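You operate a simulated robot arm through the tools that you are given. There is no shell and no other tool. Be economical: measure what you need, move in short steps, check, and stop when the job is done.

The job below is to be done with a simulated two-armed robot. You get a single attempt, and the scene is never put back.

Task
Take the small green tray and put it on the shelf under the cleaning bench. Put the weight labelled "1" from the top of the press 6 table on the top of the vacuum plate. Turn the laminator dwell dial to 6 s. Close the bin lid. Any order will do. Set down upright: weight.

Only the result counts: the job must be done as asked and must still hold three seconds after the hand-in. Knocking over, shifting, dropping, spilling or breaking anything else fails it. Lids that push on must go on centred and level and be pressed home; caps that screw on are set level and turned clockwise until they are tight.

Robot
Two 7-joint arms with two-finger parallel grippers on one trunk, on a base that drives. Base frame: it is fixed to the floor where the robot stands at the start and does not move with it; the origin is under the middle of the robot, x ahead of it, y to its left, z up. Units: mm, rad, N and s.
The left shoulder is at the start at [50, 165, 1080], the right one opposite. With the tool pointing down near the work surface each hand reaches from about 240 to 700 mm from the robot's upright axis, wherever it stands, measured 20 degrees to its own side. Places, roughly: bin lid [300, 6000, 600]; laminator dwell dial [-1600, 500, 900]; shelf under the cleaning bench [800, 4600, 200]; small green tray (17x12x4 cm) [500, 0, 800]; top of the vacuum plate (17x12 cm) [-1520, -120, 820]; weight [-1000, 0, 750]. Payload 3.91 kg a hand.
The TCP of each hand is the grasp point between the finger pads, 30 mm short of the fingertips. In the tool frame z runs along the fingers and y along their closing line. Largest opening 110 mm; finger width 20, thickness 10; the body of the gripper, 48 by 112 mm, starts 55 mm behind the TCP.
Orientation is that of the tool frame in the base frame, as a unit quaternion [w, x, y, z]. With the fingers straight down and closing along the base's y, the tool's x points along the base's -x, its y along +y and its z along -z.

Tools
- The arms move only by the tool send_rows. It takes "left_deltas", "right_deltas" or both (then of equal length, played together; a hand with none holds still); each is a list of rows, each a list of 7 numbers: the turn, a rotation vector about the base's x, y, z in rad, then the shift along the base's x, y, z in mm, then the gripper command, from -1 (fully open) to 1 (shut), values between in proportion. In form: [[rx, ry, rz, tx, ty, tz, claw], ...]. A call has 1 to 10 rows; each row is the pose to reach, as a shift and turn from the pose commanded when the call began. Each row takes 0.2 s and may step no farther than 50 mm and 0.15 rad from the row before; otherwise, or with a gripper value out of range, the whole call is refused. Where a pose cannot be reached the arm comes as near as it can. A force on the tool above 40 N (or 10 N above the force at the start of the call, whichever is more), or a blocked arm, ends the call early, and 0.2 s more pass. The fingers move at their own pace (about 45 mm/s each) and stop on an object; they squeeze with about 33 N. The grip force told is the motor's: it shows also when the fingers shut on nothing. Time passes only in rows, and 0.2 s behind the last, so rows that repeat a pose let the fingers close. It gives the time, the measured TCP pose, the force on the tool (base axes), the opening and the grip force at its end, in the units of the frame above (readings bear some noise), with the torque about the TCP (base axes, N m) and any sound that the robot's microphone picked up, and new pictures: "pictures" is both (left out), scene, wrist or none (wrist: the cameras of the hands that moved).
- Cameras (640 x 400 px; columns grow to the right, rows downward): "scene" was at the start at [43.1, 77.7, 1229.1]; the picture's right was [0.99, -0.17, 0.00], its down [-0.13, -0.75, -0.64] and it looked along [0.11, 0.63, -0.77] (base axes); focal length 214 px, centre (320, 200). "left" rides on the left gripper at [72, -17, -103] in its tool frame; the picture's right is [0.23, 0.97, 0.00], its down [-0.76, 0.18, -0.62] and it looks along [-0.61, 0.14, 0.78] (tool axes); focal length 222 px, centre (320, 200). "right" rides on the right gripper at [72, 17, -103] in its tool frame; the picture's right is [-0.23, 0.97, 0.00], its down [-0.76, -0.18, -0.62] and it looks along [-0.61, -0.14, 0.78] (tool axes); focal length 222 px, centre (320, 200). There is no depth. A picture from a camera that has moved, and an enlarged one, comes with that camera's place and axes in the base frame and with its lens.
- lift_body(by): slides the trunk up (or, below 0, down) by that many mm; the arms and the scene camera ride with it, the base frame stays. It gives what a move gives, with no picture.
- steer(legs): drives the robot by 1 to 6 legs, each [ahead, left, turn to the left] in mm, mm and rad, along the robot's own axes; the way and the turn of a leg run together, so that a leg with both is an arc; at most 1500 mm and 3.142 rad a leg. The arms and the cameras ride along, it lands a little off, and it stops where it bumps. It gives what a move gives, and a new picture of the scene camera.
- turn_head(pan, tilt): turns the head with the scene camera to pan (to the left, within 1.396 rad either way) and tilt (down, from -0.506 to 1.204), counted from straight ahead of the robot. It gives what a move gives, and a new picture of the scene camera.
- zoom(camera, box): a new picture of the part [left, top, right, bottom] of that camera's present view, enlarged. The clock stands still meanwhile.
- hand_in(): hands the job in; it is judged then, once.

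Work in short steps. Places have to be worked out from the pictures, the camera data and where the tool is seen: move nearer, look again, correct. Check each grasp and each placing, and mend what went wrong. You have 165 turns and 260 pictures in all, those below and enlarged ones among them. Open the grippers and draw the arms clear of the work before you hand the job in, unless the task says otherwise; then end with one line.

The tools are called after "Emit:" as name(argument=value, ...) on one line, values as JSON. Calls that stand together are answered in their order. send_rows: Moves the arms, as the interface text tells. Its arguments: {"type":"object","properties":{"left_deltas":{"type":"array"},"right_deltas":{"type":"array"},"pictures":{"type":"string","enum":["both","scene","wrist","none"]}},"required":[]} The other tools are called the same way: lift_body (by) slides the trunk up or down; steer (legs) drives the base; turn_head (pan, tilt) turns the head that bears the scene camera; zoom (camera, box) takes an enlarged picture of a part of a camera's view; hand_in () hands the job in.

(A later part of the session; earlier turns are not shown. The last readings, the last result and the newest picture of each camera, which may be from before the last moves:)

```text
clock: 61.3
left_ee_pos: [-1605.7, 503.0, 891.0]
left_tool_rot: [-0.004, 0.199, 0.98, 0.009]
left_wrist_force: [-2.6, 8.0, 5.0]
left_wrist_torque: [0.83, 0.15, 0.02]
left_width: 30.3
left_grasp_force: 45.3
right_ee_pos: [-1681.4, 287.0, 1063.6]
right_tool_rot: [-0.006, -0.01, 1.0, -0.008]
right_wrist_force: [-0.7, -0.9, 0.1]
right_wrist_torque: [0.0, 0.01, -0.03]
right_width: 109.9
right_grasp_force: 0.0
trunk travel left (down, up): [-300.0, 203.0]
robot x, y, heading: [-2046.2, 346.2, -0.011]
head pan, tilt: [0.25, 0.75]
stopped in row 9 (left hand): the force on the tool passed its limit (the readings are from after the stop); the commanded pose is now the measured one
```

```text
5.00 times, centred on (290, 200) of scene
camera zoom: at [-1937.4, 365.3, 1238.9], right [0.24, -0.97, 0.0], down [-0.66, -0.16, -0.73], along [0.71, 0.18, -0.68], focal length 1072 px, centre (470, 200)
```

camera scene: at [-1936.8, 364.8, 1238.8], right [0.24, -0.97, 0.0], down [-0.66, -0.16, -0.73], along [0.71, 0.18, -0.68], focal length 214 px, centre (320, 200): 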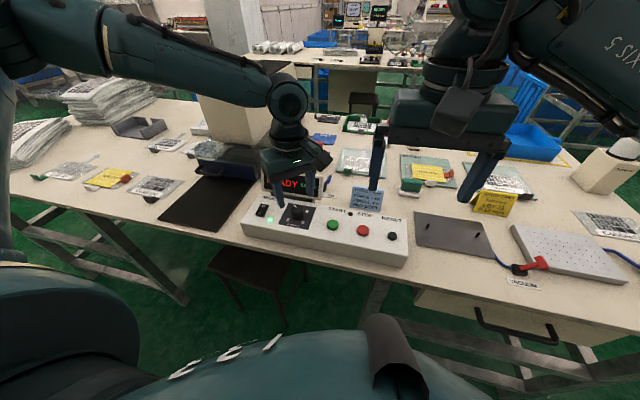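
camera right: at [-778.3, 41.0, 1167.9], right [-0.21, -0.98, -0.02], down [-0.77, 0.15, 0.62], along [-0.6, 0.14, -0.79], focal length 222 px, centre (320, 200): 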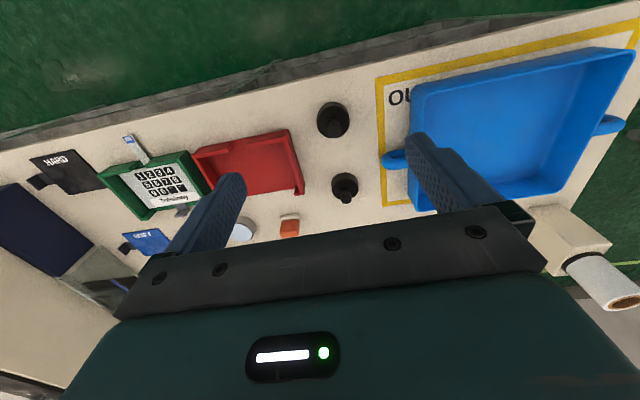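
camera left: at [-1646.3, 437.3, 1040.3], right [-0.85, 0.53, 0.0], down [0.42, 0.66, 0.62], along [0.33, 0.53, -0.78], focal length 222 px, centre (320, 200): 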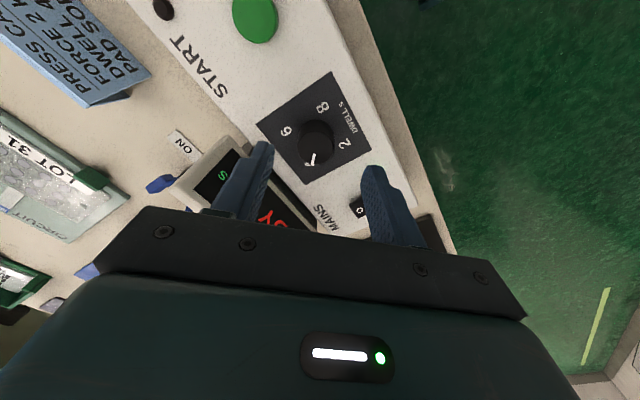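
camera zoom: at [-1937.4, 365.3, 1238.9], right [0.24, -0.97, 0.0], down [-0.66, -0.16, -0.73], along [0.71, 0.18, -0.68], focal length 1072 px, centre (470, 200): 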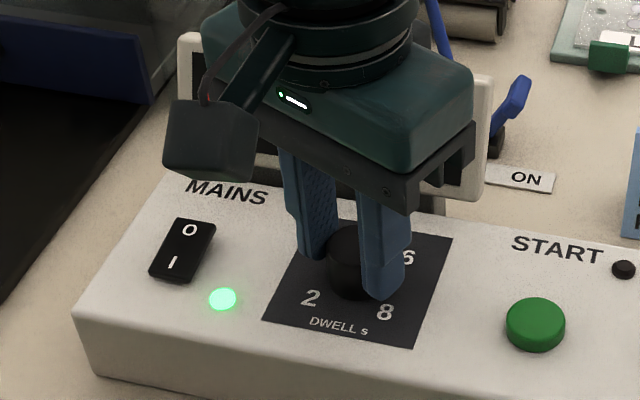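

Turned about 1.18 rad before side force built up. I release, lift a bit and look at the pointer.

Emit:
send_rows(left_deltas=[[0, 0, 0, 0, 0, 0, -0.1], [0, 0, 0, 0, 0, 0, -0.1], [0, 0, 0, 0, 0, 0, -0.1], [0, 0, 0.1, 0, 0, 20, -0.1], [0, 0, 0.2, 0, 0, 45, -0.1], [0, 0, 0.3, 0, 0, 70, -0.1]], pictures="wrist")

Emit:
zoom(camera="scene", box=[260, 180, 340, 240])

Emit:
zoom(camera="left", box=[260, 60, 400, 200])

```text
clock: 62.7
left_ee_pos: [-1607.5, 502.8, 959.4]
left_tool_rot: [-0.005, 0.051, 0.999, 0.005]
left_wrist_force: [1.2, 0.4, 1.1]
left_wrist_torque: [0.01, -0.01, 0.02]
left_width: 60.6
left_grasp_force: 0.1
right_ee_pos: [-1680.4, 286.5, 1062.2]
right_tool_rot: [-0.006, -0.01, 1.0, -0.008]
right_wrist_force: [-0.3, -0.3, -0.4]
right_wrist_torque: [0.03, 0.0, 0.01]
right_width: 109.9
right_grasp_force: 0.1
trunk travel left (down, up): [-300.0, 203.0]
robot x, y, heading: [-2048.2, 342.1, -0.005]
head pan, tilt: [0.25, 0.75]
camera left: at [-1679.0, 491.9, 1064.0], right [-0.13, 0.99, 0.01], down [0.78, 0.09, 0.62], along [0.61, 0.09, -0.79], focal length 222 px, centre (320, 200)
```

left: 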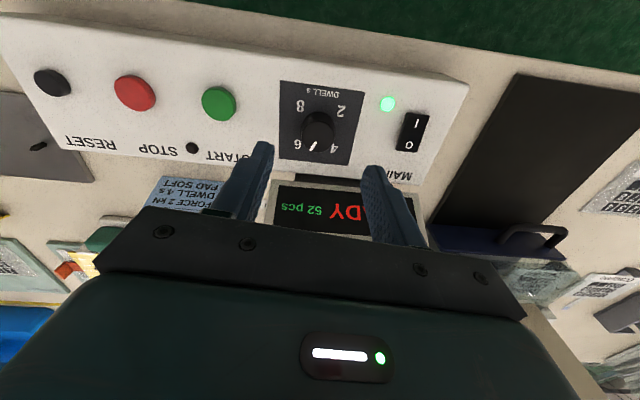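

```text
6.67 times, centred on (300, 210) of scene
camera zoom: at [-1936.8, 365.1, 1238.8], right [0.24, -0.97, 0.0], down [-0.66, -0.16, -0.73], along [0.71, 0.18, -0.68], focal length 1430 px, centre (453, 133)
```

zoom: 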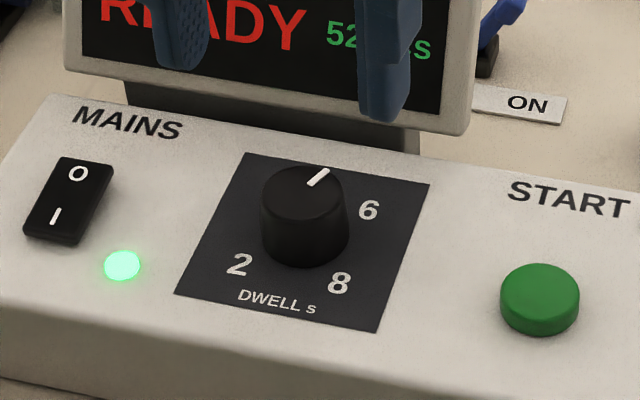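

```text
2.86 times, centred on (330, 130) of left
camera zoom: at [-1679.0, 491.9, 1064.0], right [-0.13, 0.99, 0.01], down [0.78, 0.09, 0.62], along [0.61, 0.09, -0.79], focal length 635 px, centre (291, 400)
```

zoom: 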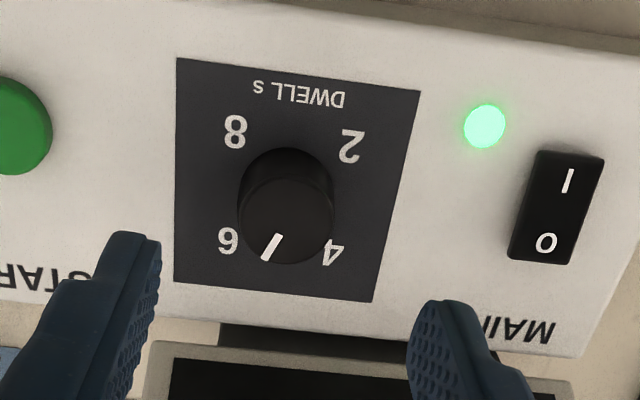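

Pointer now about 26°; "6" is at about 45°, so about 0.33 rad more. I re-grip from here and turn.

Emit:
send_rows(left_deltas=[[0, 0, 0, 0, -1, -25, -0.1], [0, 0, 0, 0, -1, -50, -0.1], [0, 0, 0, 0, -1, -69, -0.1], [0, 0, 0, 0, -1, -69, 0.5], [0, 0, 0, 0, -1, -69, 1], [0, 0, 0, 0, -1, -69, 1], [0, 0, -0.11, 0, -1, -69, 1], [0, 0, -0.22, 0, -1, -69, 1], [0, 0, -0.33, 0, -1, -69, 1], [0, 0, -0.33, 0, -1, -69, 1]], pictures="none")

Emit:
send_rows(left_deltas=[[0, 0, 0, 0, 0, 0, -0.1], [0, 0, 0, 0, 0, 0, -0.1], [0, 0, 0, 0, 0, 0, -0.1], [0, 0, 0.1, 0, 0, 25, -0.1], [0, 0, 0.2, 0, 0, 50, -0.1], [0, 0, 0.3, 0, 0, 75, -0.1]], pictures="none")

Emit:
zoom(camera="scene", box=[260, 180, 340, 240])

Emit:
zoom(camera="left", box=[260, 60, 400, 200])

```text
clock: 64.9
left_ee_pos: [-1605.7, 504.0, 891.2]
left_tool_rot: [-0.004, 0.214, 0.977, 0.007]
left_wrist_force: [0.1, 24.4, 1.0]
left_wrist_torque: [0.45, -0.84, 0.11]
left_width: 30.2
left_grasp_force: 44.8
right_ee_pos: [-1680.0, 288.9, 1063.3]
right_tool_rot: [-0.006, -0.01, 1.0, -0.008]
right_wrist_force: [-0.3, -0.2, 0.0]
right_wrist_torque: [-0.01, -0.01, 0.02]
right_width: 110.0
right_grasp_force: 0.0
trunk travel left (down, up): [-300.0, 203.0]
robot x, y, heading: [-2046.7, 343.6, -0.011]
head pan, tilt: [0.25, 0.75]
```

```text
clock: 66.3
left_ee_pos: [-1606.0, 500.6, 965.2]
left_tool_rot: [-0.004, 0.065, 0.998, 0.006]
left_wrist_force: [-0.3, 0.0, 0.4]
left_wrist_torque: [-0.01, 0.02, -0.01]
left_width: 60.7
left_grasp_force: 0.0
right_ee_pos: [-1678.8, 286.6, 1065.1]
right_tool_rot: [-0.006, -0.01, 1.0, -0.008]
right_wrist_force: [-0.4, -0.1, 0.4]
right_wrist_torque: [-0.01, 0.01, 0.02]
right_width: 110.0
right_grasp_force: 0.0
trunk travel left (down, up): [-300.0, 203.0]
robot x, y, heading: [-2047.1, 343.5, -0.015]
head pan, tilt: [0.25, 0.75]
```

```text
6.67 times, centred on (300, 210) of scene
camera zoom: at [-1936.8, 365.1, 1238.8], right [0.24, -0.97, 0.0], down [-0.66, -0.16, -0.73], along [0.71, 0.18, -0.68], focal length 1430 px, centre (453, 133)
```

zoom: 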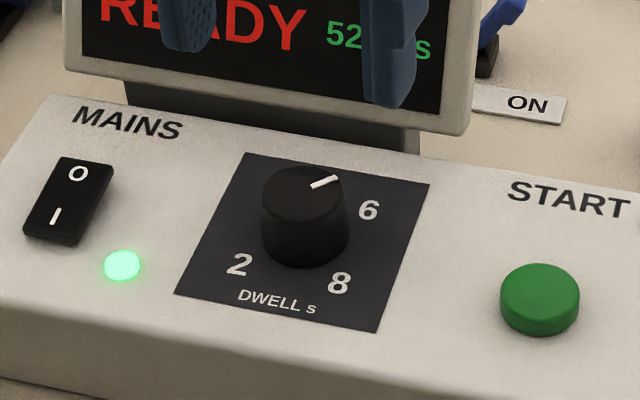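

```text
2.86 times, centred on (330, 130) of left
camera zoom: at [-1678.3, 491.9, 1070.5], right [-0.1, 1.0, 0.01], down [0.78, 0.07, 0.62], along [0.61, 0.07, -0.79], focal length 635 px, centre (291, 400)
```

zoom: 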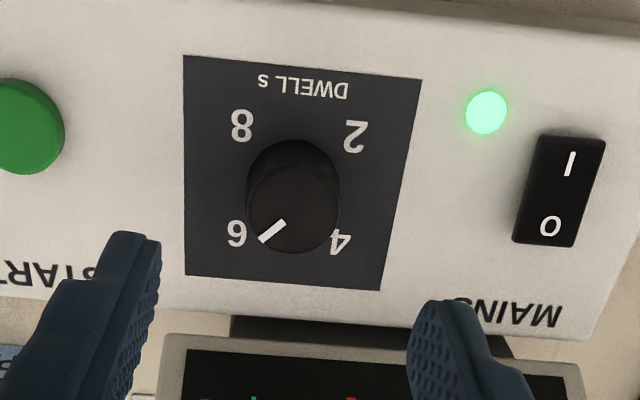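

Pointer now reads about 46–48°, at "6". I lift and retract the left hand, then drive back round to fetch the weight.

Emit:
send_rows(left_deltas=[[0, 0, 0, -10, 0, 45, -0.1], [0, 0, 0.1, -40, 10, 80, -0.5], [0, 0, 0.13, -80, 30, 110, -1], [0, 0, 0.13, -110, 60, 140, -1], [0, 0, 0.13, -120, 100, 140, -1]], pictures="none")

Emit:
steer(legs=[[-240, 0, 0.01], [0, -1290, 0], [1400, 0, 0], [410, 0, 0]])

```text
refused: row 3 steps farther than a row can; nothing moved
```

```text
clock: 82.9
left_ee_pos: [-33.0, -784.9, 965.4]
left_tool_rot: [-0.004, 0.064, 0.998, 0.005]
left_wrist_force: [1.0, 0.2, 0.5]
left_wrist_torque: [-0.02, 0.01, -0.02]
left_width: 60.6
left_grasp_force: 0.1
right_ee_pos: [-106.5, -998.5, 1062.9]
right_tool_rot: [-0.006, -0.014, 1.0, -0.009]
right_wrist_force: [0.4, -0.3, 0.6]
right_wrist_torque: [0.01, 0.0, -0.02]
right_width: 110.1
right_grasp_force: 0.0
trunk travel left (down, up): [-300.0, 203.0]
robot x, y, heading: [-472.9, -944.0, 0.001]
head pan, tilt: [0.25, 0.75]
camera scene: at [-363.3, -922.1, 1238.7], right [0.25, -0.97, 0.0], down [-0.66, -0.17, -0.73], along [0.71, 0.18, -0.68], focal length 214 px, centre (320, 200)
```

scene: 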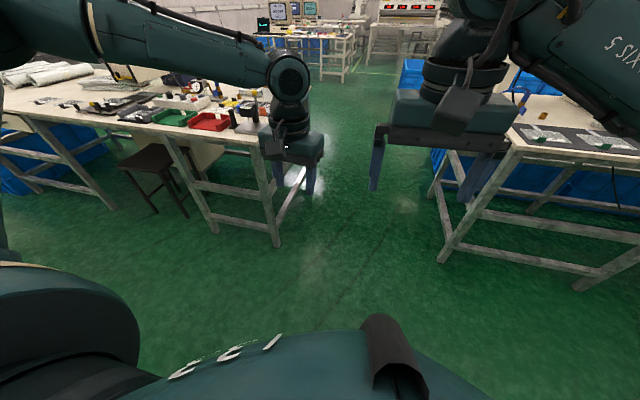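

The arm call had been refused, but the drive was clear. I raise the left hand now, then drive to face the weights.

Emit:
send_rows(left_deltas=[[0, 0, 0, -10, 0, 45, -0.1], [0, 0, 0.1, -40, 10, 80, -0.5], [0, 0, 0.13, -70, 40, 100, -1], [0, 0, 0.13, -100, 75, 120, -1], [0, 0, 0.13, -120, 110, 140, -1]], pictures="none")

Emit:
steer(legs=[[0, 840, 0], [0, 0, 1.57], [0, 0, 1.57]])

Emit:
turn_head(pan=-0.2, tilt=0.8)

```text
refused: row 4 steps farther than a row can; nothing moved
```

```text
clock: 95.0
left_ee_pos: [-913.7, -263.9, 965.0]
left_tool_rot: [0.007, 0.998, -0.069, 0.004]
left_wrist_force: [-0.4, 0.2, 0.5]
left_wrist_torque: [0.01, 0.0, 0.02]
left_width: 60.6
left_grasp_force: 0.1
right_ee_pos: [-838.1, -50.0, 1063.5]
right_tool_rot: [-0.008, 1.0, 0.008, 0.006]
right_wrist_force: [0.1, 0.0, 0.5]
right_wrist_torque: [0.02, -0.01, 0.0]
right_width: 109.9
right_grasp_force: 0.0
trunk travel left (down, up): [-300.0, 203.0]
robot x, y, heading: [-472.3, -109.8, 3.132]
head pan, tilt: [0.25, 0.75]
camera scene: at [-580.8, -126.2, 1238.8], right [-0.24, 0.97, 0.0], down [0.66, 0.16, -0.73], along [-0.71, -0.17, -0.68], focal length 214 px, centre (320, 200)
```

scene: 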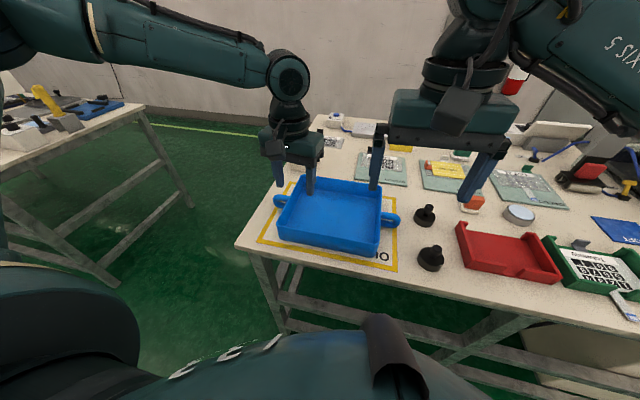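

```text
clock: 95.9
left_ee_pos: [-913.7, -263.3, 964.5]
left_tool_rot: [0.005, 0.998, -0.069, 0.004]
left_wrist_force: [-0.1, -1.0, -0.5]
left_wrist_torque: [-0.01, -0.04, 0.04]
left_width: 60.4
left_grasp_force: 0.1
right_ee_pos: [-838.4, -50.2, 1063.4]
right_tool_rot: [-0.008, 1.0, 0.008, 0.007]
right_wrist_force: [-0.9, 0.4, 0.0]
right_wrist_torque: [0.0, -0.04, 0.0]
right_width: 110.1
right_grasp_force: 0.1
trunk travel left (down, up): [-300.0, 203.0]
robot x, y, heading: [-470.3, -107.0, 3.131]
head pan, tilt: [-0.201, 0.799]
camera scene: at [-579.2, -89.6, 1234.8], right [0.21, 0.98, 0.0], down [0.7, -0.15, -0.7], along [-0.68, 0.15, -0.72], focal length 214 px, centre (320, 200)
```

scene: 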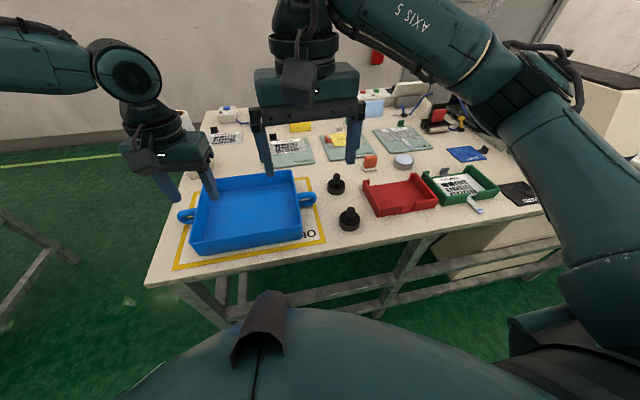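

Both hands are clear. I raise the left hand, and bring the right above weight "1" (est. [-884, 52]).

Emit:
send_rows(left_deltas=[[0, 0, 0, 0, 0, 45, -0.5], [0, 0, 0, 10, -10, 85, -1], [0, 0, 0, 30, -30, 120, -1], [0, 0, 0, 60, -50, 140, -1]], right_deltas=[[0, 0, 0, -12, 26, -20, -0.5], [0, 0, 0, -24, 52, -40, -0.5], [0, 0, 0, -36, 78, -60, -0.5], [0, 0, 0, -46, 102, -80, -0.5]], pictures="both")

```text
clock: 96.9
left_ee_pos: [-853.8, -315.2, 1105.2]
left_tool_rot: [0.006, 0.998, -0.069, 0.003]
left_wrist_force: [0.8, 1.1, 0.1]
left_wrist_torque: [0.0, 0.04, -0.02]
left_width: 110.1
left_grasp_force: 0.0
right_ee_pos: [-884.6, 51.2, 982.3]
right_tool_rot: [-0.008, 1.0, 0.008, 0.005]
right_wrist_force: [-0.7, -0.6, 0.6]
right_wrist_torque: [-0.02, 0.01, 0.01]
right_width: 82.7
right_grasp_force: 0.0
trunk travel left (down, up): [-300.0, 203.0]
robot x, y, heading: [-472.8, -109.2, 3.131]
head pan, tilt: [-0.201, 0.799]
camera scene: at [-578.6, -89.5, 1234.9], right [0.21, 0.98, 0.0], down [0.7, -0.15, -0.7], along [-0.68, 0.15, -0.72], focal length 214 px, centre (320, 200)
camera right: at [-813.2, 33.5, 1087.3], right [-0.21, -0.98, -0.02], down [-0.77, 0.16, 0.62], along [-0.6, 0.14, -0.79], focal length 222 px, centre (320, 200)
camera left: at [-779.8, -306.6, 1210.0], right [0.09, -1.0, 0.01], down [-0.78, -0.06, 0.62], along [-0.62, -0.07, -0.79], focal length 222 px, centre (320, 200)
```

scene: 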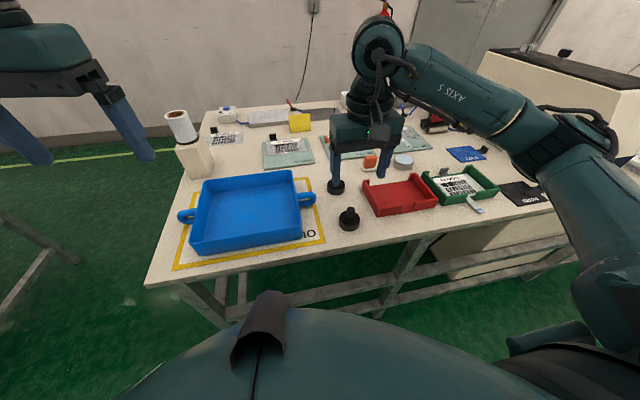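
right: 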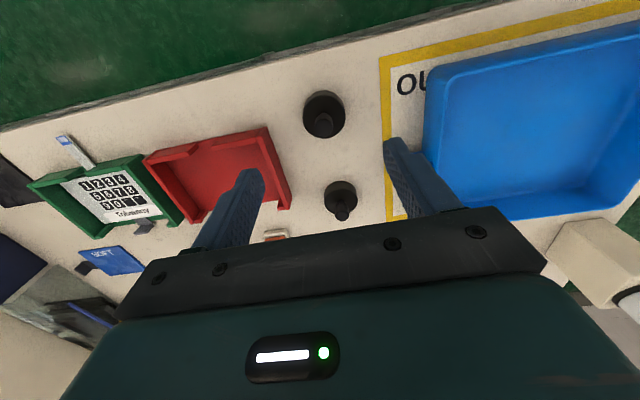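
left: 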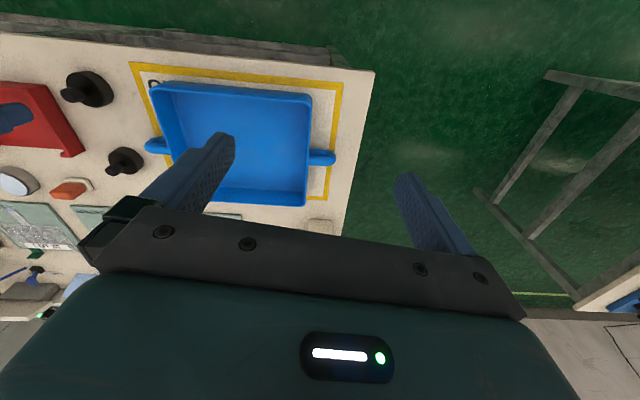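

Zoom in on weight "1" in both views to triangulate its knob.

Emit:
zoom(camera="scene", box=[310, 160, 390, 240])

Emit:
zoom(camera="right", box=[280, 70, 380, 160])

```text
5.00 times, centred on (350, 200) of scene
camera zoom: at [-578.6, -89.5, 1234.9], right [0.21, 0.98, 0.0], down [0.7, -0.15, -0.7], along [-0.68, 0.15, -0.72], focal length 1072 px, centre (170, 200)
```

zoom: 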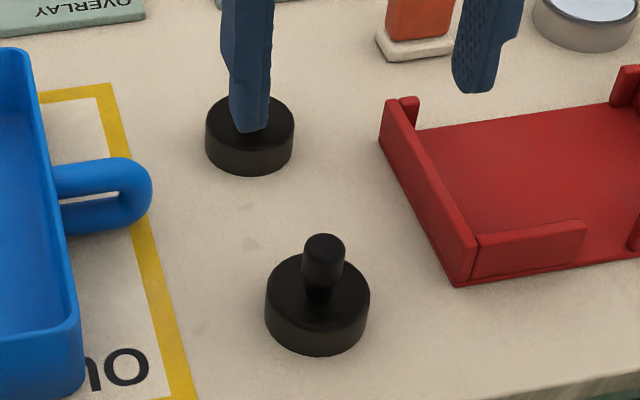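

```text
4.44 times, centred on (330, 115) of right
camera zoom: at [-813.2, 33.5, 1087.3], right [-0.21, -0.98, -0.02], down [-0.77, 0.16, 0.62], along [-0.6, 0.14, -0.79], focal length 987 px, centre (276, 578)
```

zoom: 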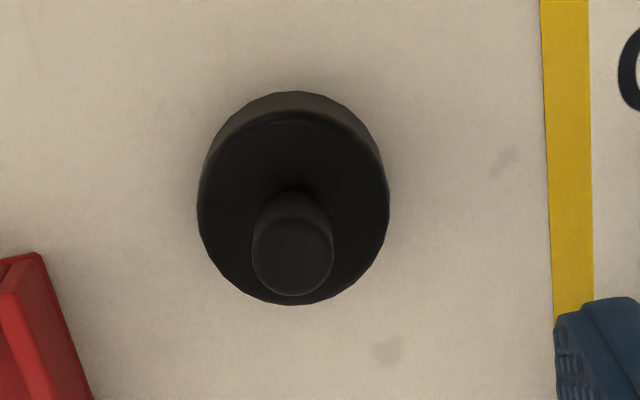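

Weight "1": knob top at about [-897, 54, 850], disc top ≈815. I lower so the fingertips straddle the knob at z≈821 and close.

Emit:
send_rows(right_deltas=[[0, 0, 0, -6, 1, -35, 0.0], [0, 0, 0, -12, 2, -70, 0.1], [0, 0, 0, -12.5, 3, -100, 0.1], [0, 0, 0, -12.5, 3, -120, 0.1], [0, 0, 0, -12.5, 3, -131, 0.1], [0, 0, 0, -12.5, 3, -131, 0.1]], pictures="wrist")

Emit:
zoom(camera="scene", box=[310, 160, 390, 240])

```text
clock: 98.3
left_ee_pos: [-854.9, -314.0, 1104.9]
left_tool_rot: [0.006, 0.998, -0.069, 0.005]
left_wrist_force: [0.5, -0.7, -0.1]
left_wrist_torque: [-0.02, -0.01, 0.0]
left_width: 109.8
left_grasp_force: 0.1
right_ee_pos: [-896.9, 54.9, 852.4]
right_tool_rot: [-0.008, 1.0, 0.007, 0.007]
right_wrist_force: [0.4, -0.9, 3.8]
right_wrist_torque: [-0.12, 0.03, 0.05]
right_width: 49.1
right_grasp_force: 0.1
trunk travel left (down, up): [-300.0, 203.0]
robot x, y, heading: [-474.8, -109.4, 3.131]
head pan, tilt: [-0.201, 0.799]
camera right: at [-826.6, 37.5, 956.8], right [-0.21, -0.98, -0.02], down [-0.77, 0.16, 0.62], along [-0.6, 0.14, -0.79], focal length 222 px, centre (320, 200)
```

right: 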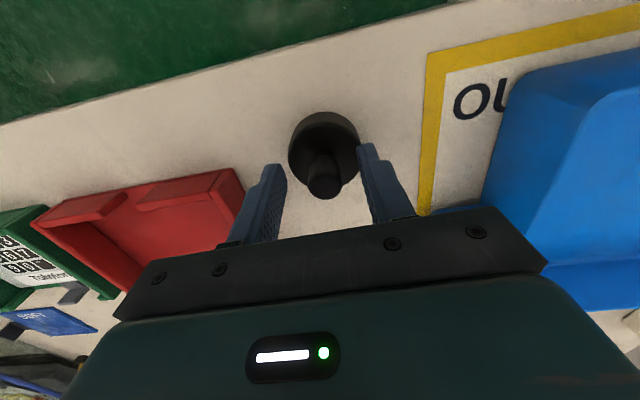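

```text
5.00 times, centred on (350, 200) of scene
camera zoom: at [-578.8, -89.6, 1234.9], right [0.21, 0.98, 0.0], down [0.7, -0.15, -0.7], along [-0.68, 0.15, -0.72], focal length 1072 px, centre (170, 200)
```

zoom: 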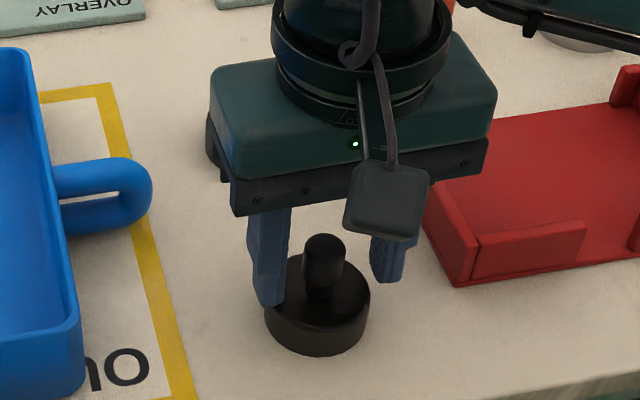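

Slight touch on the disc (3.8 N). I raise 4 mm and close on the knob.

Emit:
send_rows(right_deltas=[[0, 0, 0, 0, 0, 4, 0.1], [0, 0, 0, 0, 0, 4, 0.5], [0, 0, 0, 0, 0, 4, 1], [0, 0, 0, 0, 0, 4, 1], [0, 0, 0, 0, 0, 4, 1]], pictures="none")

Emit:
zoom(camera="right", box=[220, 80, 440, 240])

```text
clock: 99.5
left_ee_pos: [-853.9, -315.0, 1105.2]
left_tool_rot: [0.006, 0.998, -0.069, 0.004]
left_wrist_force: [-0.6, -0.1, -0.5]
left_wrist_torque: [0.01, 0.05, -0.02]
left_width: 110.3
left_grasp_force: 0.1
right_ee_pos: [-897.2, 56.7, 855.7]
right_tool_rot: [-0.008, 1.0, 0.008, 0.006]
right_wrist_force: [1.2, -1.5, 0.7]
right_wrist_torque: [-0.1, -0.06, 0.03]
right_width: 19.0
right_grasp_force: 33.3
trunk travel left (down, up): [-300.0, 203.0]
robot x, y, heading: [-472.4, -108.6, 3.132]
head pan, tilt: [-0.201, 0.799]
```

```text
2.50 times, centred on (330, 160) of right
camera zoom: at [-826.3, 37.2, 960.4], right [-0.21, -0.98, -0.02], down [-0.77, 0.16, 0.62], along [-0.6, 0.14, -0.79], focal length 555 px, centre (295, 300)
```

zoom: 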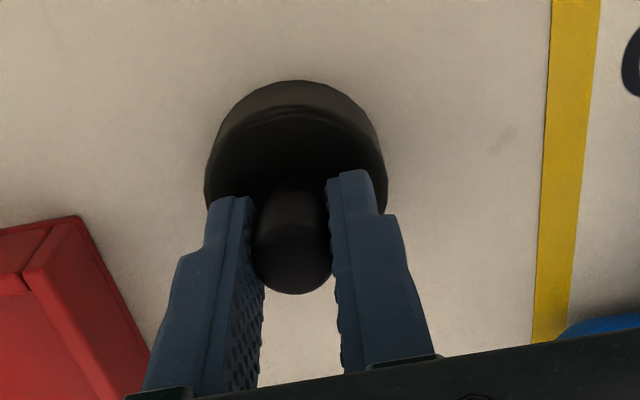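

Firm grip on the knob (19 mm). I lift slowly.

Emit:
send_rows(right_deltas=[[0, 0, 0, 0, 0, 10, 1], [0, 0, 0, 0, 0, 25, 1], [0, 0, 0, 0, 0, 50, 1], [0, 0, 0, 0, 0, 80, 1], [0, 0, 0, 0, 0, 110, 1], [0, 0, 0, 0, 0, 140, 1], [0, 0, 0, 10, 0, 160, 1], [0, 0, 0, 20, 0, 180, 1]], pictures="both")

```text
clock: 101.3
left_ee_pos: [-853.6, -316.1, 1105.8]
left_tool_rot: [0.005, 0.998, -0.069, 0.004]
left_wrist_force: [-0.5, 0.4, -0.3]
left_wrist_torque: [0.01, 0.0, 0.0]
left_width: 110.2
left_grasp_force: 0.1
right_ee_pos: [-875.6, 55.4, 1035.2]
right_tool_rot: [-0.008, 1.0, 0.008, 0.007]
right_wrist_force: [-0.2, -0.4, -3.6]
right_wrist_torque: [-0.02, 0.01, 0.0]
right_width: 18.8
right_grasp_force: 32.7
trunk travel left (down, up): [-300.0, 203.0]
robot x, y, heading: [-472.3, -109.5, 3.128]
head pan, tilt: [-0.201, 0.799]
camera scene: at [-579.1, -89.6, 1234.8], right [0.21, 0.98, 0.0], down [0.7, -0.15, -0.7], along [-0.68, 0.15, -0.72], focal length 214 px, centre (320, 200)
camera right: at [-805.7, 37.1, 1140.8], right [-0.21, -0.98, -0.02], down [-0.77, 0.16, 0.62], along [-0.6, 0.14, -0.79], focal length 222 px, centre (320, 200)
```

scene: 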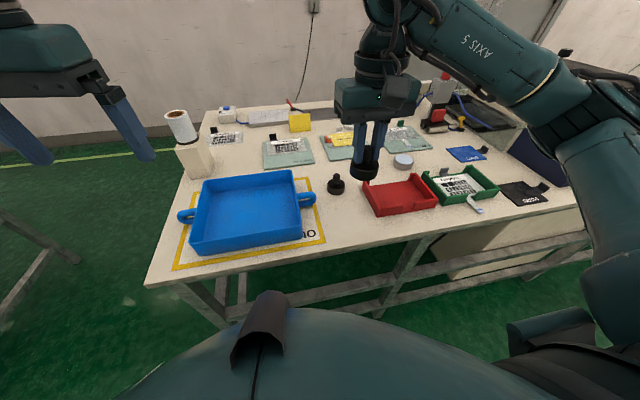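
right: 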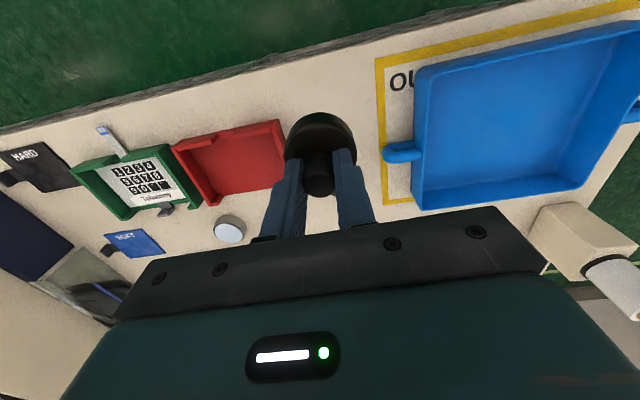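

Weight lifted (≈0.36 kg), hanging level. I drive round to the far side, facing the plate.

Emit:
steer(legs=[[0, 830, 0.01], [1400, 0, 0], [410, 0, 0], [0, -970, 0], [0, 0, 1.57], [0, 0, 1.57]])

```text
clock: 126.7
left_ee_pos: [-1892.7, 237.5, 1104.1]
left_tool_rot: [-0.004, 0.081, 0.997, 0.006]
left_wrist_force: [-0.6, 0.2, -0.2]
left_wrist_torque: [0.04, 0.02, -0.01]
left_width: 109.8
left_grasp_force: 0.0
right_ee_pos: [-1880.3, -134.1, 1037.8]
right_tool_rot: [-0.007, 0.005, 1.0, -0.007]
right_wrist_force: [0.0, 0.5, -3.2]
right_wrist_torque: [0.0, 0.01, -0.02]
right_width: 18.8
right_grasp_force: 33.2
trunk travel left (down, up): [-300.0, 203.0]
robot x, y, heading: [-2279.2, 41.2, -0.045]
head pan, tilt: [-0.201, 0.799]
camera scene: at [-2172.9, 22.8, 1234.8], right [-0.24, -0.97, 0.0], down [-0.7, 0.17, -0.7], along [0.68, -0.16, -0.72], focal length 214 px, centre (320, 200)
```

scene: 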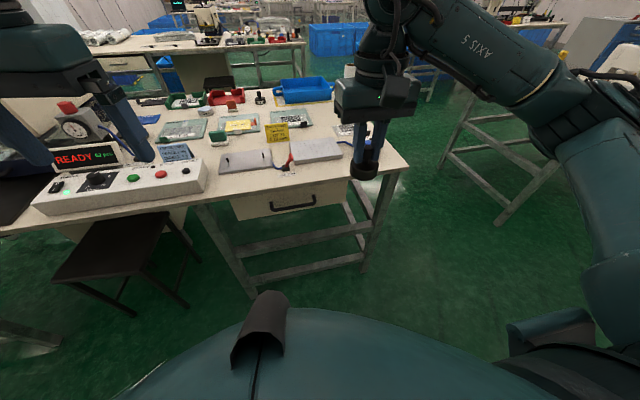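

I check the label on the held weight and drive to the plate.

Emit:
zoom(camera="scene", box=[330, 130, 400, 190])

Emit:
steer(legs=[[0, 0, 0.045], [235, 0, 0]])

```text
6.67 times, centred on (365, 160) of scene
camera zoom: at [-2172.9, 22.8, 1234.8], right [-0.24, -0.97, 0.0], down [-0.7, 0.17, -0.7], along [0.68, -0.16, -0.72], focal length 1430 px, centre (20, 467)
```

zoom: 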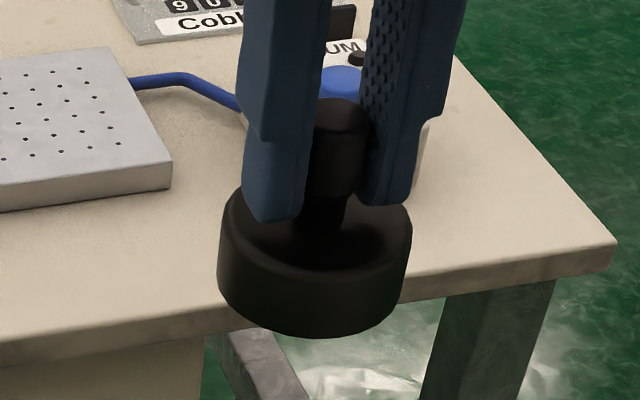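

```text
clock: 128.8
left_ee_pos: [-1665.9, 256.1, 1104.4]
left_tool_rot: [-0.003, 0.059, 0.998, 0.005]
left_wrist_force: [-0.4, 0.0, 0.1]
left_wrist_torque: [-0.01, 0.0, 0.01]
left_width: 110.1
left_grasp_force: 0.2
right_ee_pos: [-1635.9, -112.5, 1034.5]
right_tool_rot: [-0.006, -0.018, 1.0, -0.008]
right_wrist_force: [0.8, -0.3, -4.1]
right_wrist_torque: [0.01, 0.0, -0.03]
right_width: 19.2
right_grasp_force: 33.0
trunk travel left (down, up): [-300.0, 203.0]
robot x, y, heading: [-2043.4, 39.8, 0.008]
head pan, tilt: [-0.201, 0.799]
camera scene: at [-1935.3, 29.8, 1234.7], right [-0.19, -0.98, 0.0], down [-0.7, 0.14, -0.7], along [0.68, -0.13, -0.72], focal length 214 px, centre (320, 200)
```

scene: 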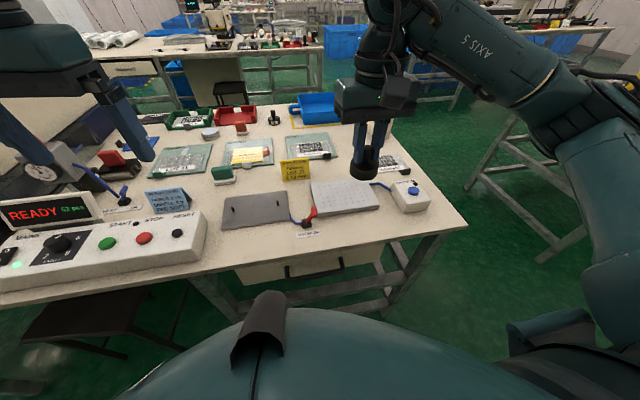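

The plate lies to the right under the hand. I zoom in on it in both views to locate it.

Emit:
zoom(camera="scene", box=[290, 140, 440, 240])

Emit:
zoom(camera="right", box=[0, 0, 640, 400])

```text
4.00 times, centred on (365, 190) of scene
camera zoom: at [-1935.3, 29.8, 1234.7], right [-0.19, -0.98, 0.0], down [-0.7, 0.14, -0.7], along [0.68, -0.13, -0.72], focal length 858 px, centre (140, 240)
```

zoom: 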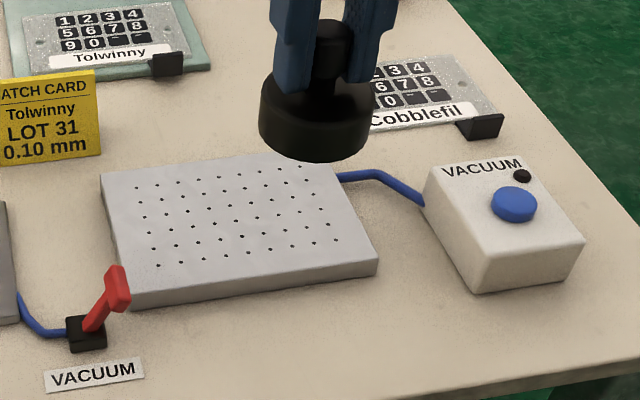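

```text
1.00 times, centred on (320, 200) of right (not enlarged: the box is as wide or as high as the picture)
camera zoom: at [-1709.1, -97.3, 1140.4], right [0.19, 0.98, -0.02], down [0.78, -0.14, 0.62], along [0.6, -0.13, -0.79], focal length 222 px, centre (320, 200)
```

zoom: 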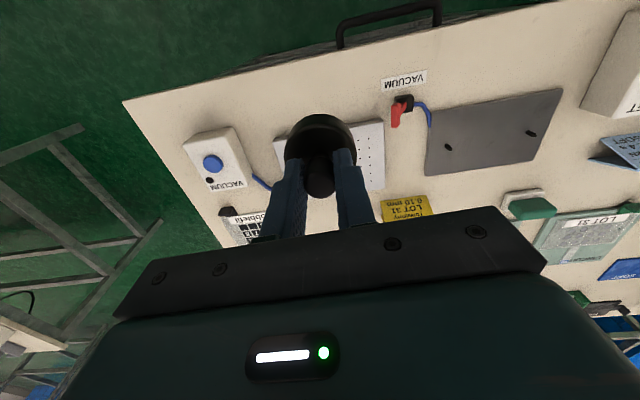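

Plate centre is at about [-1533, -116], top ≈815. I move the weight above it, down to z=915.

Emit:
send_rows(right_deltas=[[0, 0, 0, 35, -1, 0, 1], [0, 0, 0, 70, -2, -10, 1], [0, 0, 0, 95, -3, -40, 1], [0, 0, 0, 103, -3.5, -70, 1], [0, 0, 0, 103, -3.5, -100, 1], [0, 0, 0, 103, -3.5, -120, 1], [0, 0, 0, 103, -3.5, -120, 1]], pictures="wrist")

Emit:
zoom(camera="scene", box=[290, 140, 440, 240])

```text
clock: 130.4
left_ee_pos: [-1665.4, 255.4, 1103.8]
left_tool_rot: [-0.004, 0.059, 0.998, 0.006]
left_wrist_force: [-0.1, 0.4, 0.7]
left_wrist_torque: [0.01, -0.02, -0.01]
left_width: 110.0
left_grasp_force: 0.0
right_ee_pos: [-1535.0, -116.1, 916.7]
right_tool_rot: [-0.006, -0.017, 1.0, -0.008]
right_wrist_force: [-0.1, 0.0, -3.0]
right_wrist_torque: [0.0, -0.01, -0.03]
right_width: 19.2
right_grasp_force: 32.8
trunk travel left (down, up): [-300.0, 203.0]
robot x, y, heading: [-2046.7, 41.6, 0.009]
head pan, tilt: [-0.201, 0.799]
camera right: at [-1606.8, -101.1, 1019.8], right [0.19, 0.98, -0.02], down [0.78, -0.14, 0.62], along [0.6, -0.13, -0.79], focal length 222 px, centre (320, 200)
```

right: 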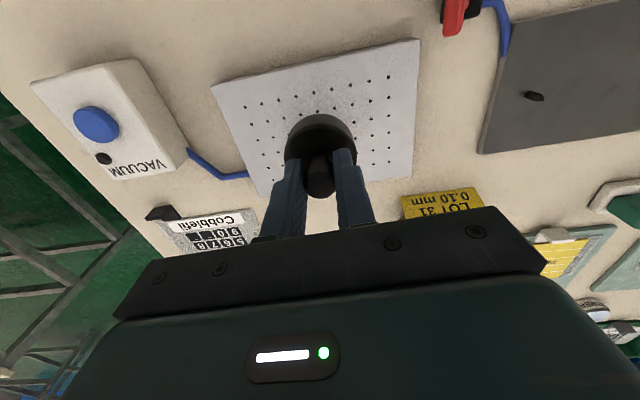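

```text
4.00 times, centred on (365, 190) of scene
camera zoom: at [-1935.8, 29.8, 1234.8], right [-0.19, -0.98, 0.0], down [-0.7, 0.14, -0.7], along [0.68, -0.13, -0.72], focal length 858 px, centre (140, 240)
```

zoom: 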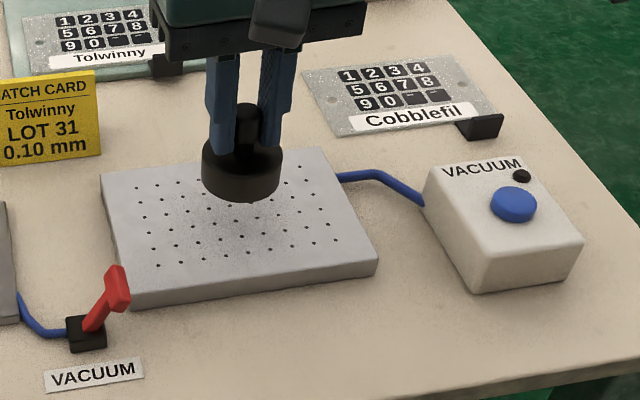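

Centred over the plate. I lower in small steps, watching the force.

Emit:
send_rows(right_deltas=[[0, 0, 0, 0, 0, -10, 1], [0, 0, 0, 0, 0, -20, 1], [0, 0, 0, 0, 0, -26, 1], [0, 0, 0, 0, 0, -30, 1], [0, 0, 0, 0, 0, -30, 1]], pictures="none")

Emit:
zoom(camera="scene", box=[310, 150, 400, 220])

```text
clock: 131.6
left_ee_pos: [-1666.8, 254.7, 1104.3]
left_tool_rot: [-0.004, 0.059, 0.998, 0.005]
left_wrist_force: [0.4, 0.6, 0.0]
left_wrist_torque: [-0.02, 0.01, 0.04]
left_width: 109.9
left_grasp_force: 0.1
right_ee_pos: [-1533.7, -116.7, 885.2]
right_tool_rot: [-0.007, -0.018, 1.0, -0.007]
right_wrist_force: [0.1, -0.7, -4.4]
right_wrist_torque: [0.01, 0.0, 0.0]
right_width: 19.0
right_grasp_force: 33.1
trunk travel left (down, up): [-300.0, 203.0]
robot x, y, heading: [-2046.7, 44.2, 0.009]
head pan, tilt: [-0.201, 0.799]
```

```text
5.71 times, centred on (355, 185) of scene
camera zoom: at [-1935.8, 29.8, 1234.8], right [-0.19, -0.98, 0.0], down [-0.7, 0.14, -0.7], along [0.68, -0.13, -0.72], focal length 1226 px, centre (120, 286)
```

zoom: 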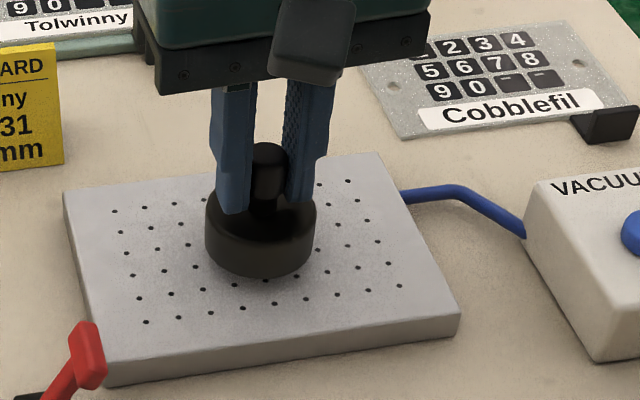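

Not yet touching. I go on down in 2 mm steps.

Emit:
send_rows(right_deltas=[[0, 0, 0, 0, 0, -2, 1], [0, 0, 0, 0, 0, -4, 1], [0, 0, 0, 0, 0, -6, 1], [0, 0, 0, 0, 0, -6, 1]], pictures="none")

```text
clock: 132.6
left_ee_pos: [-1667.0, 257.3, 1104.3]
left_tool_rot: [-0.004, 0.058, 0.998, 0.006]
left_wrist_force: [0.5, 0.8, -0.6]
left_wrist_torque: [0.01, 0.0, 0.04]
left_width: 110.1
left_grasp_force: 0.1
right_ee_pos: [-1533.7, -116.3, 879.1]
right_tool_rot: [-0.007, -0.018, 1.0, -0.008]
right_wrist_force: [-0.4, -0.5, -3.8]
right_wrist_torque: [0.01, -0.02, -0.03]
right_width: 18.8
right_grasp_force: 33.1
trunk travel left (down, up): [-300.0, 203.0]
robot x, y, heading: [-2046.8, 39.1, 0.006]
head pan, tilt: [-0.201, 0.799]
```

Still free; continuing.

Emit:
send_rows(right_deltas=[[0, 0, 0, 0, 0, -1.5, 1], [0, 0, 0, 0, 0, -3, 1], [0, 0, 0, 0, 0, -4.5, 1], [0, 0, 0, 0, 0, -4.5, 1]], pictures="none")

Emit:
zoom(camera="scene", box=[310, 150, 400, 220])

```text
clock: 133.6
left_ee_pos: [-1667.2, 257.0, 1103.5]
left_tool_rot: [-0.004, 0.059, 0.998, 0.006]
left_wrist_force: [0.5, 0.2, -0.4]
left_wrist_torque: [0.0, -0.02, 0.04]
left_width: 110.0
left_grasp_force: 0.2
right_ee_pos: [-1533.4, -116.8, 875.7]
right_tool_rot: [-0.007, -0.017, 1.0, -0.008]
right_wrist_force: [0.6, 0.3, -4.7]
right_wrist_torque: [-0.01, -0.01, 0.0]
right_width: 18.7
right_grasp_force: 33.4
trunk travel left (down, up): [-300.0, 203.0]
robot x, y, heading: [-2043.4, 43.0, 0.011]
head pan, tilt: [-0.201, 0.799]
```

```text
5.71 times, centred on (355, 185) of scene
camera zoom: at [-1935.8, 29.8, 1234.8], right [-0.19, -0.98, 0.0], down [-0.7, 0.14, -0.7], along [0.68, -0.13, -0.72], focal length 1226 px, centre (120, 286)
```

zoom: 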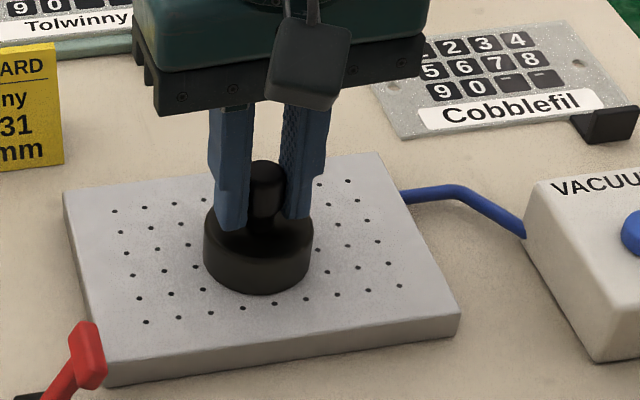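

Close now. Continuing in 1 mm steps.

Emit:
send_rows(right_deltas=[[0, 0, 0, 0, 0, -1, 1], [0, 0, 0, 0, 0, -2, 1], [0, 0, 0, 0, 0, -3, 1], [0, 0, 0, 0, 0, -4, 1], [0, 0, 0, 0, 0, -4, 1]], pictures="none")

```text
clock: 134.8
left_ee_pos: [-1668.2, 256.2, 1105.6]
left_tool_rot: [-0.003, 0.059, 0.998, 0.006]
left_wrist_force: [0.4, 0.5, -0.5]
left_wrist_torque: [-0.02, -0.03, 0.02]
left_width: 110.0
left_grasp_force: 0.0
right_ee_pos: [-1534.4, -117.5, 875.4]
right_tool_rot: [-0.003, -0.017, 1.0, -0.007]
right_wrist_force: [0.3, -4.3, 20.2]
right_wrist_torque: [0.15, 0.35, 0.06]
right_width: 19.0
right_grasp_force: 32.9
trunk travel left (down, up): [-300.0, 203.0]
robot x, y, heading: [-2044.5, 48.4, 0.009]
head pan, tilt: [-0.201, 0.799]
```

Contact at z≈875 (20 N). I relieve 3 mm, then open the fingers and look.

Emit:
send_rows(right_deltas=[[0, 0, 0, 0, 0, 3, 1], [0, 0, 0, 0, 0, 3, 0.5], [0, 0, 0, 0, 0, 3, 0.2], [0, 0, 0, 0, 0, 3, 0.1], [0, 0, 0, 0, 0, 3, 0.1]], pictures="none")

Emit:
zoom(camera="scene", box=[310, 150, 400, 220])

Emit:
zoom(camera="right", box=[220, 80, 440, 240])

```text
clock: 136.0
left_ee_pos: [-1666.4, 256.2, 1105.2]
left_tool_rot: [-0.003, 0.059, 0.998, 0.005]
left_wrist_force: [0.1, 0.2, 0.4]
left_wrist_torque: [-0.02, 0.03, -0.01]
left_width: 110.1
left_grasp_force: 0.0
right_ee_pos: [-1535.1, -116.3, 873.5]
right_tool_rot: [-0.007, -0.017, 1.0, -0.008]
right_wrist_force: [-0.3, 0.6, 0.2]
right_wrist_torque: [-0.02, 0.01, -0.01]
right_width: 49.6
right_grasp_force: 0.1
trunk travel left (down, up): [-300.0, 203.0]
robot x, y, heading: [-2046.8, 42.4, 0.01]
head pan, tilt: [-0.201, 0.799]
```

```text
5.71 times, centred on (355, 185) of scene
camera zoom: at [-1936.1, 29.9, 1234.8], right [-0.19, -0.98, 0.0], down [-0.7, 0.14, -0.7], along [0.68, -0.13, -0.72], focal length 1226 px, centre (120, 286)
```

zoom: 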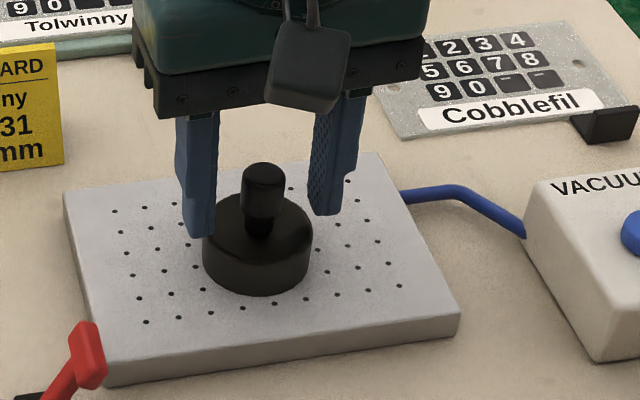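

```text
2.50 times, centred on (330, 160) of right
camera zoom: at [-1607.0, -100.9, 979.0], right [0.19, 0.98, -0.02], down [0.78, -0.14, 0.62], along [0.6, -0.13, -0.79], focal length 555 px, centre (295, 300)
```

zoom: 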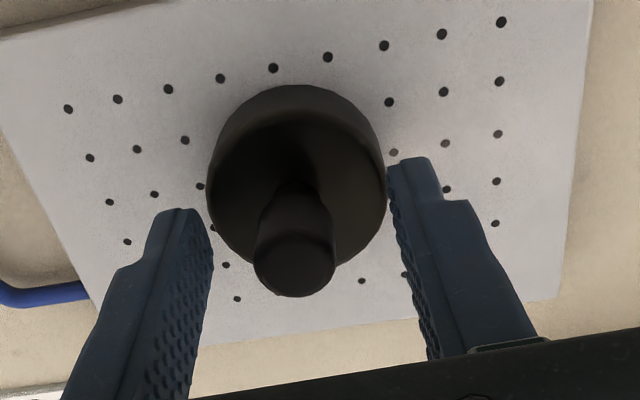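

The weight stands upright on the plate. I raise the right hand straight up.

Emit:
send_rows(right_deltas=[[0, 0, 0, 0, 0, 40, 0.1], [0, 0, 0, 0, 0, 85, 0.1], [0, 0, 0, -10, 0, 130, -0.5], [0, 0, 0, -50, 0, 160, -1], [0, 0, 0, -95, 0, 180, -1]], pictures="none")

Emit:
zoom(camera="scene", box=[0, 100, 480, 400])

```text
clock: 137.2
left_ee_pos: [-1667.3, 257.0, 1105.2]
left_tool_rot: [-0.003, 0.059, 0.998, 0.006]
left_wrist_force: [-0.3, -0.1, -0.1]
left_wrist_torque: [0.01, -0.02, 0.0]
left_width: 110.0
left_grasp_force: 0.1
right_ee_pos: [-1628.8, -115.7, 1054.7]
right_tool_rot: [-0.006, -0.017, 1.0, -0.008]
right_wrist_force: [-0.1, 0.1, -0.5]
right_wrist_torque: [0.0, -0.03, -0.01]
right_width: 110.0
right_grasp_force: 0.2
trunk travel left (down, up): [-300.0, 203.0]
robot x, y, heading: [-2044.6, 42.7, 0.008]
head pan, tilt: [-0.201, 0.799]
```

```text
1.33 times, centred on (240, 250) of scene
camera zoom: at [-1936.6, 29.9, 1234.9], right [-0.19, -0.98, 0.0], down [-0.7, 0.14, -0.7], along [0.68, -0.13, -0.72], focal length 286 px, centre (427, 133)
```

zoom: 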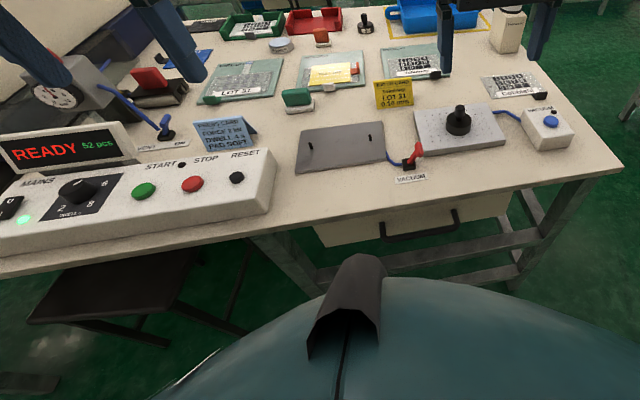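

Weight done. Now I drive back round to the first table for the green tray.

Emit:
steer(legs=[[-240, 0, 0], [0, -995, 0], [1400, 0, 0], [585, 0, 0], [0, 950, 0]])

Emit:
turn_head(pan=0.0, tilt=0.7)

```text
clock: 157.8
left_ee_pos: [56.6, 262.1, 1103.9]
left_tool_rot: [-0.003, 0.051, 0.999, 0.005]
left_wrist_force: [0.1, -0.1, 0.5]
left_wrist_torque: [0.03, 0.01, 0.0]
left_width: 110.1
left_grasp_force: 0.0
right_ee_pos: [99.7, -108.9, 1054.6]
right_tool_rot: [-0.007, -0.025, 1.0, -0.008]
right_wrist_force: [0.0, -0.2, -0.5]
right_wrist_torque: [-0.01, -0.01, 0.0]
right_width: 110.0
right_grasp_force: 0.1
trunk travel left (down, up): [-300.0, 203.0]
robot x, y, heading: [-320.1, 45.9, 0.029]
head pan, tilt: [-0.201, 0.799]
camera scene: at [-209.1, 31.9, 1234.8], right [-0.17, -0.98, 0.0], down [-0.71, 0.12, -0.7], along [0.69, -0.12, -0.72], focal length 214 px, centre (320, 200)
```

scene: 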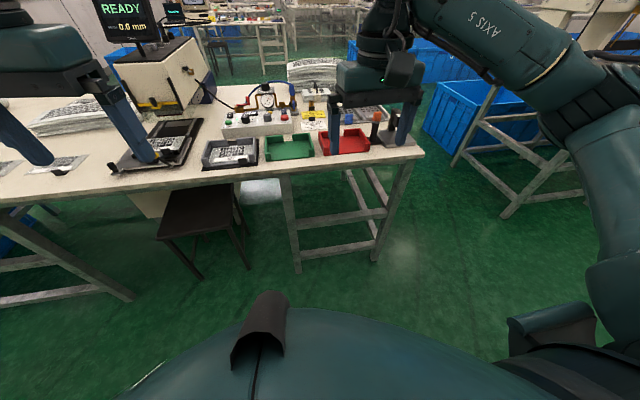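

```text
clock: 158.6
left_ee_pos: [55.7, 262.5, 1104.3]
left_tool_rot: [-0.003, 0.051, 0.999, 0.005]
left_wrist_force: [0.5, 0.0, 0.1]
left_wrist_torque: [-0.01, -0.01, 0.02]
left_width: 110.0
left_grasp_force: 0.0
right_ee_pos: [100.2, -109.1, 1055.1]
right_tool_rot: [-0.006, -0.026, 1.0, -0.008]
right_wrist_force: [0.1, -0.7, -0.5]
right_wrist_torque: [0.01, 0.0, 0.04]
right_width: 110.2
right_grasp_force: 0.0
trunk travel left (down, up): [-300.0, 203.0]
robot x, y, heading: [-316.8, 43.3, 0.028]
head pan, tilt: [0.0, 0.7]
camera scene: at [-203.6, 47.8, 1243.0], right [0.02, -1.0, 0.0], down [-0.64, -0.02, -0.76], along [0.76, 0.02, -0.64], focal length 214 px, centre (320, 200)
```

scene: 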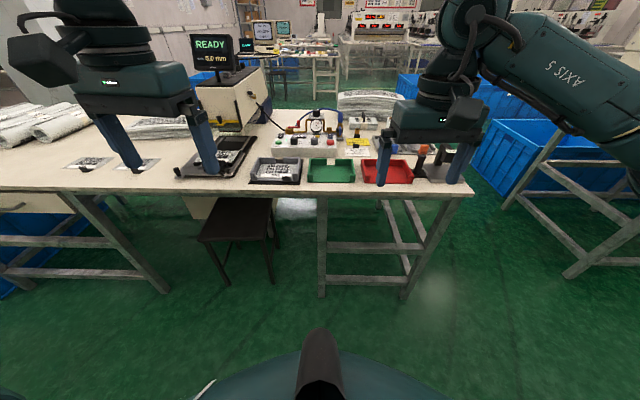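

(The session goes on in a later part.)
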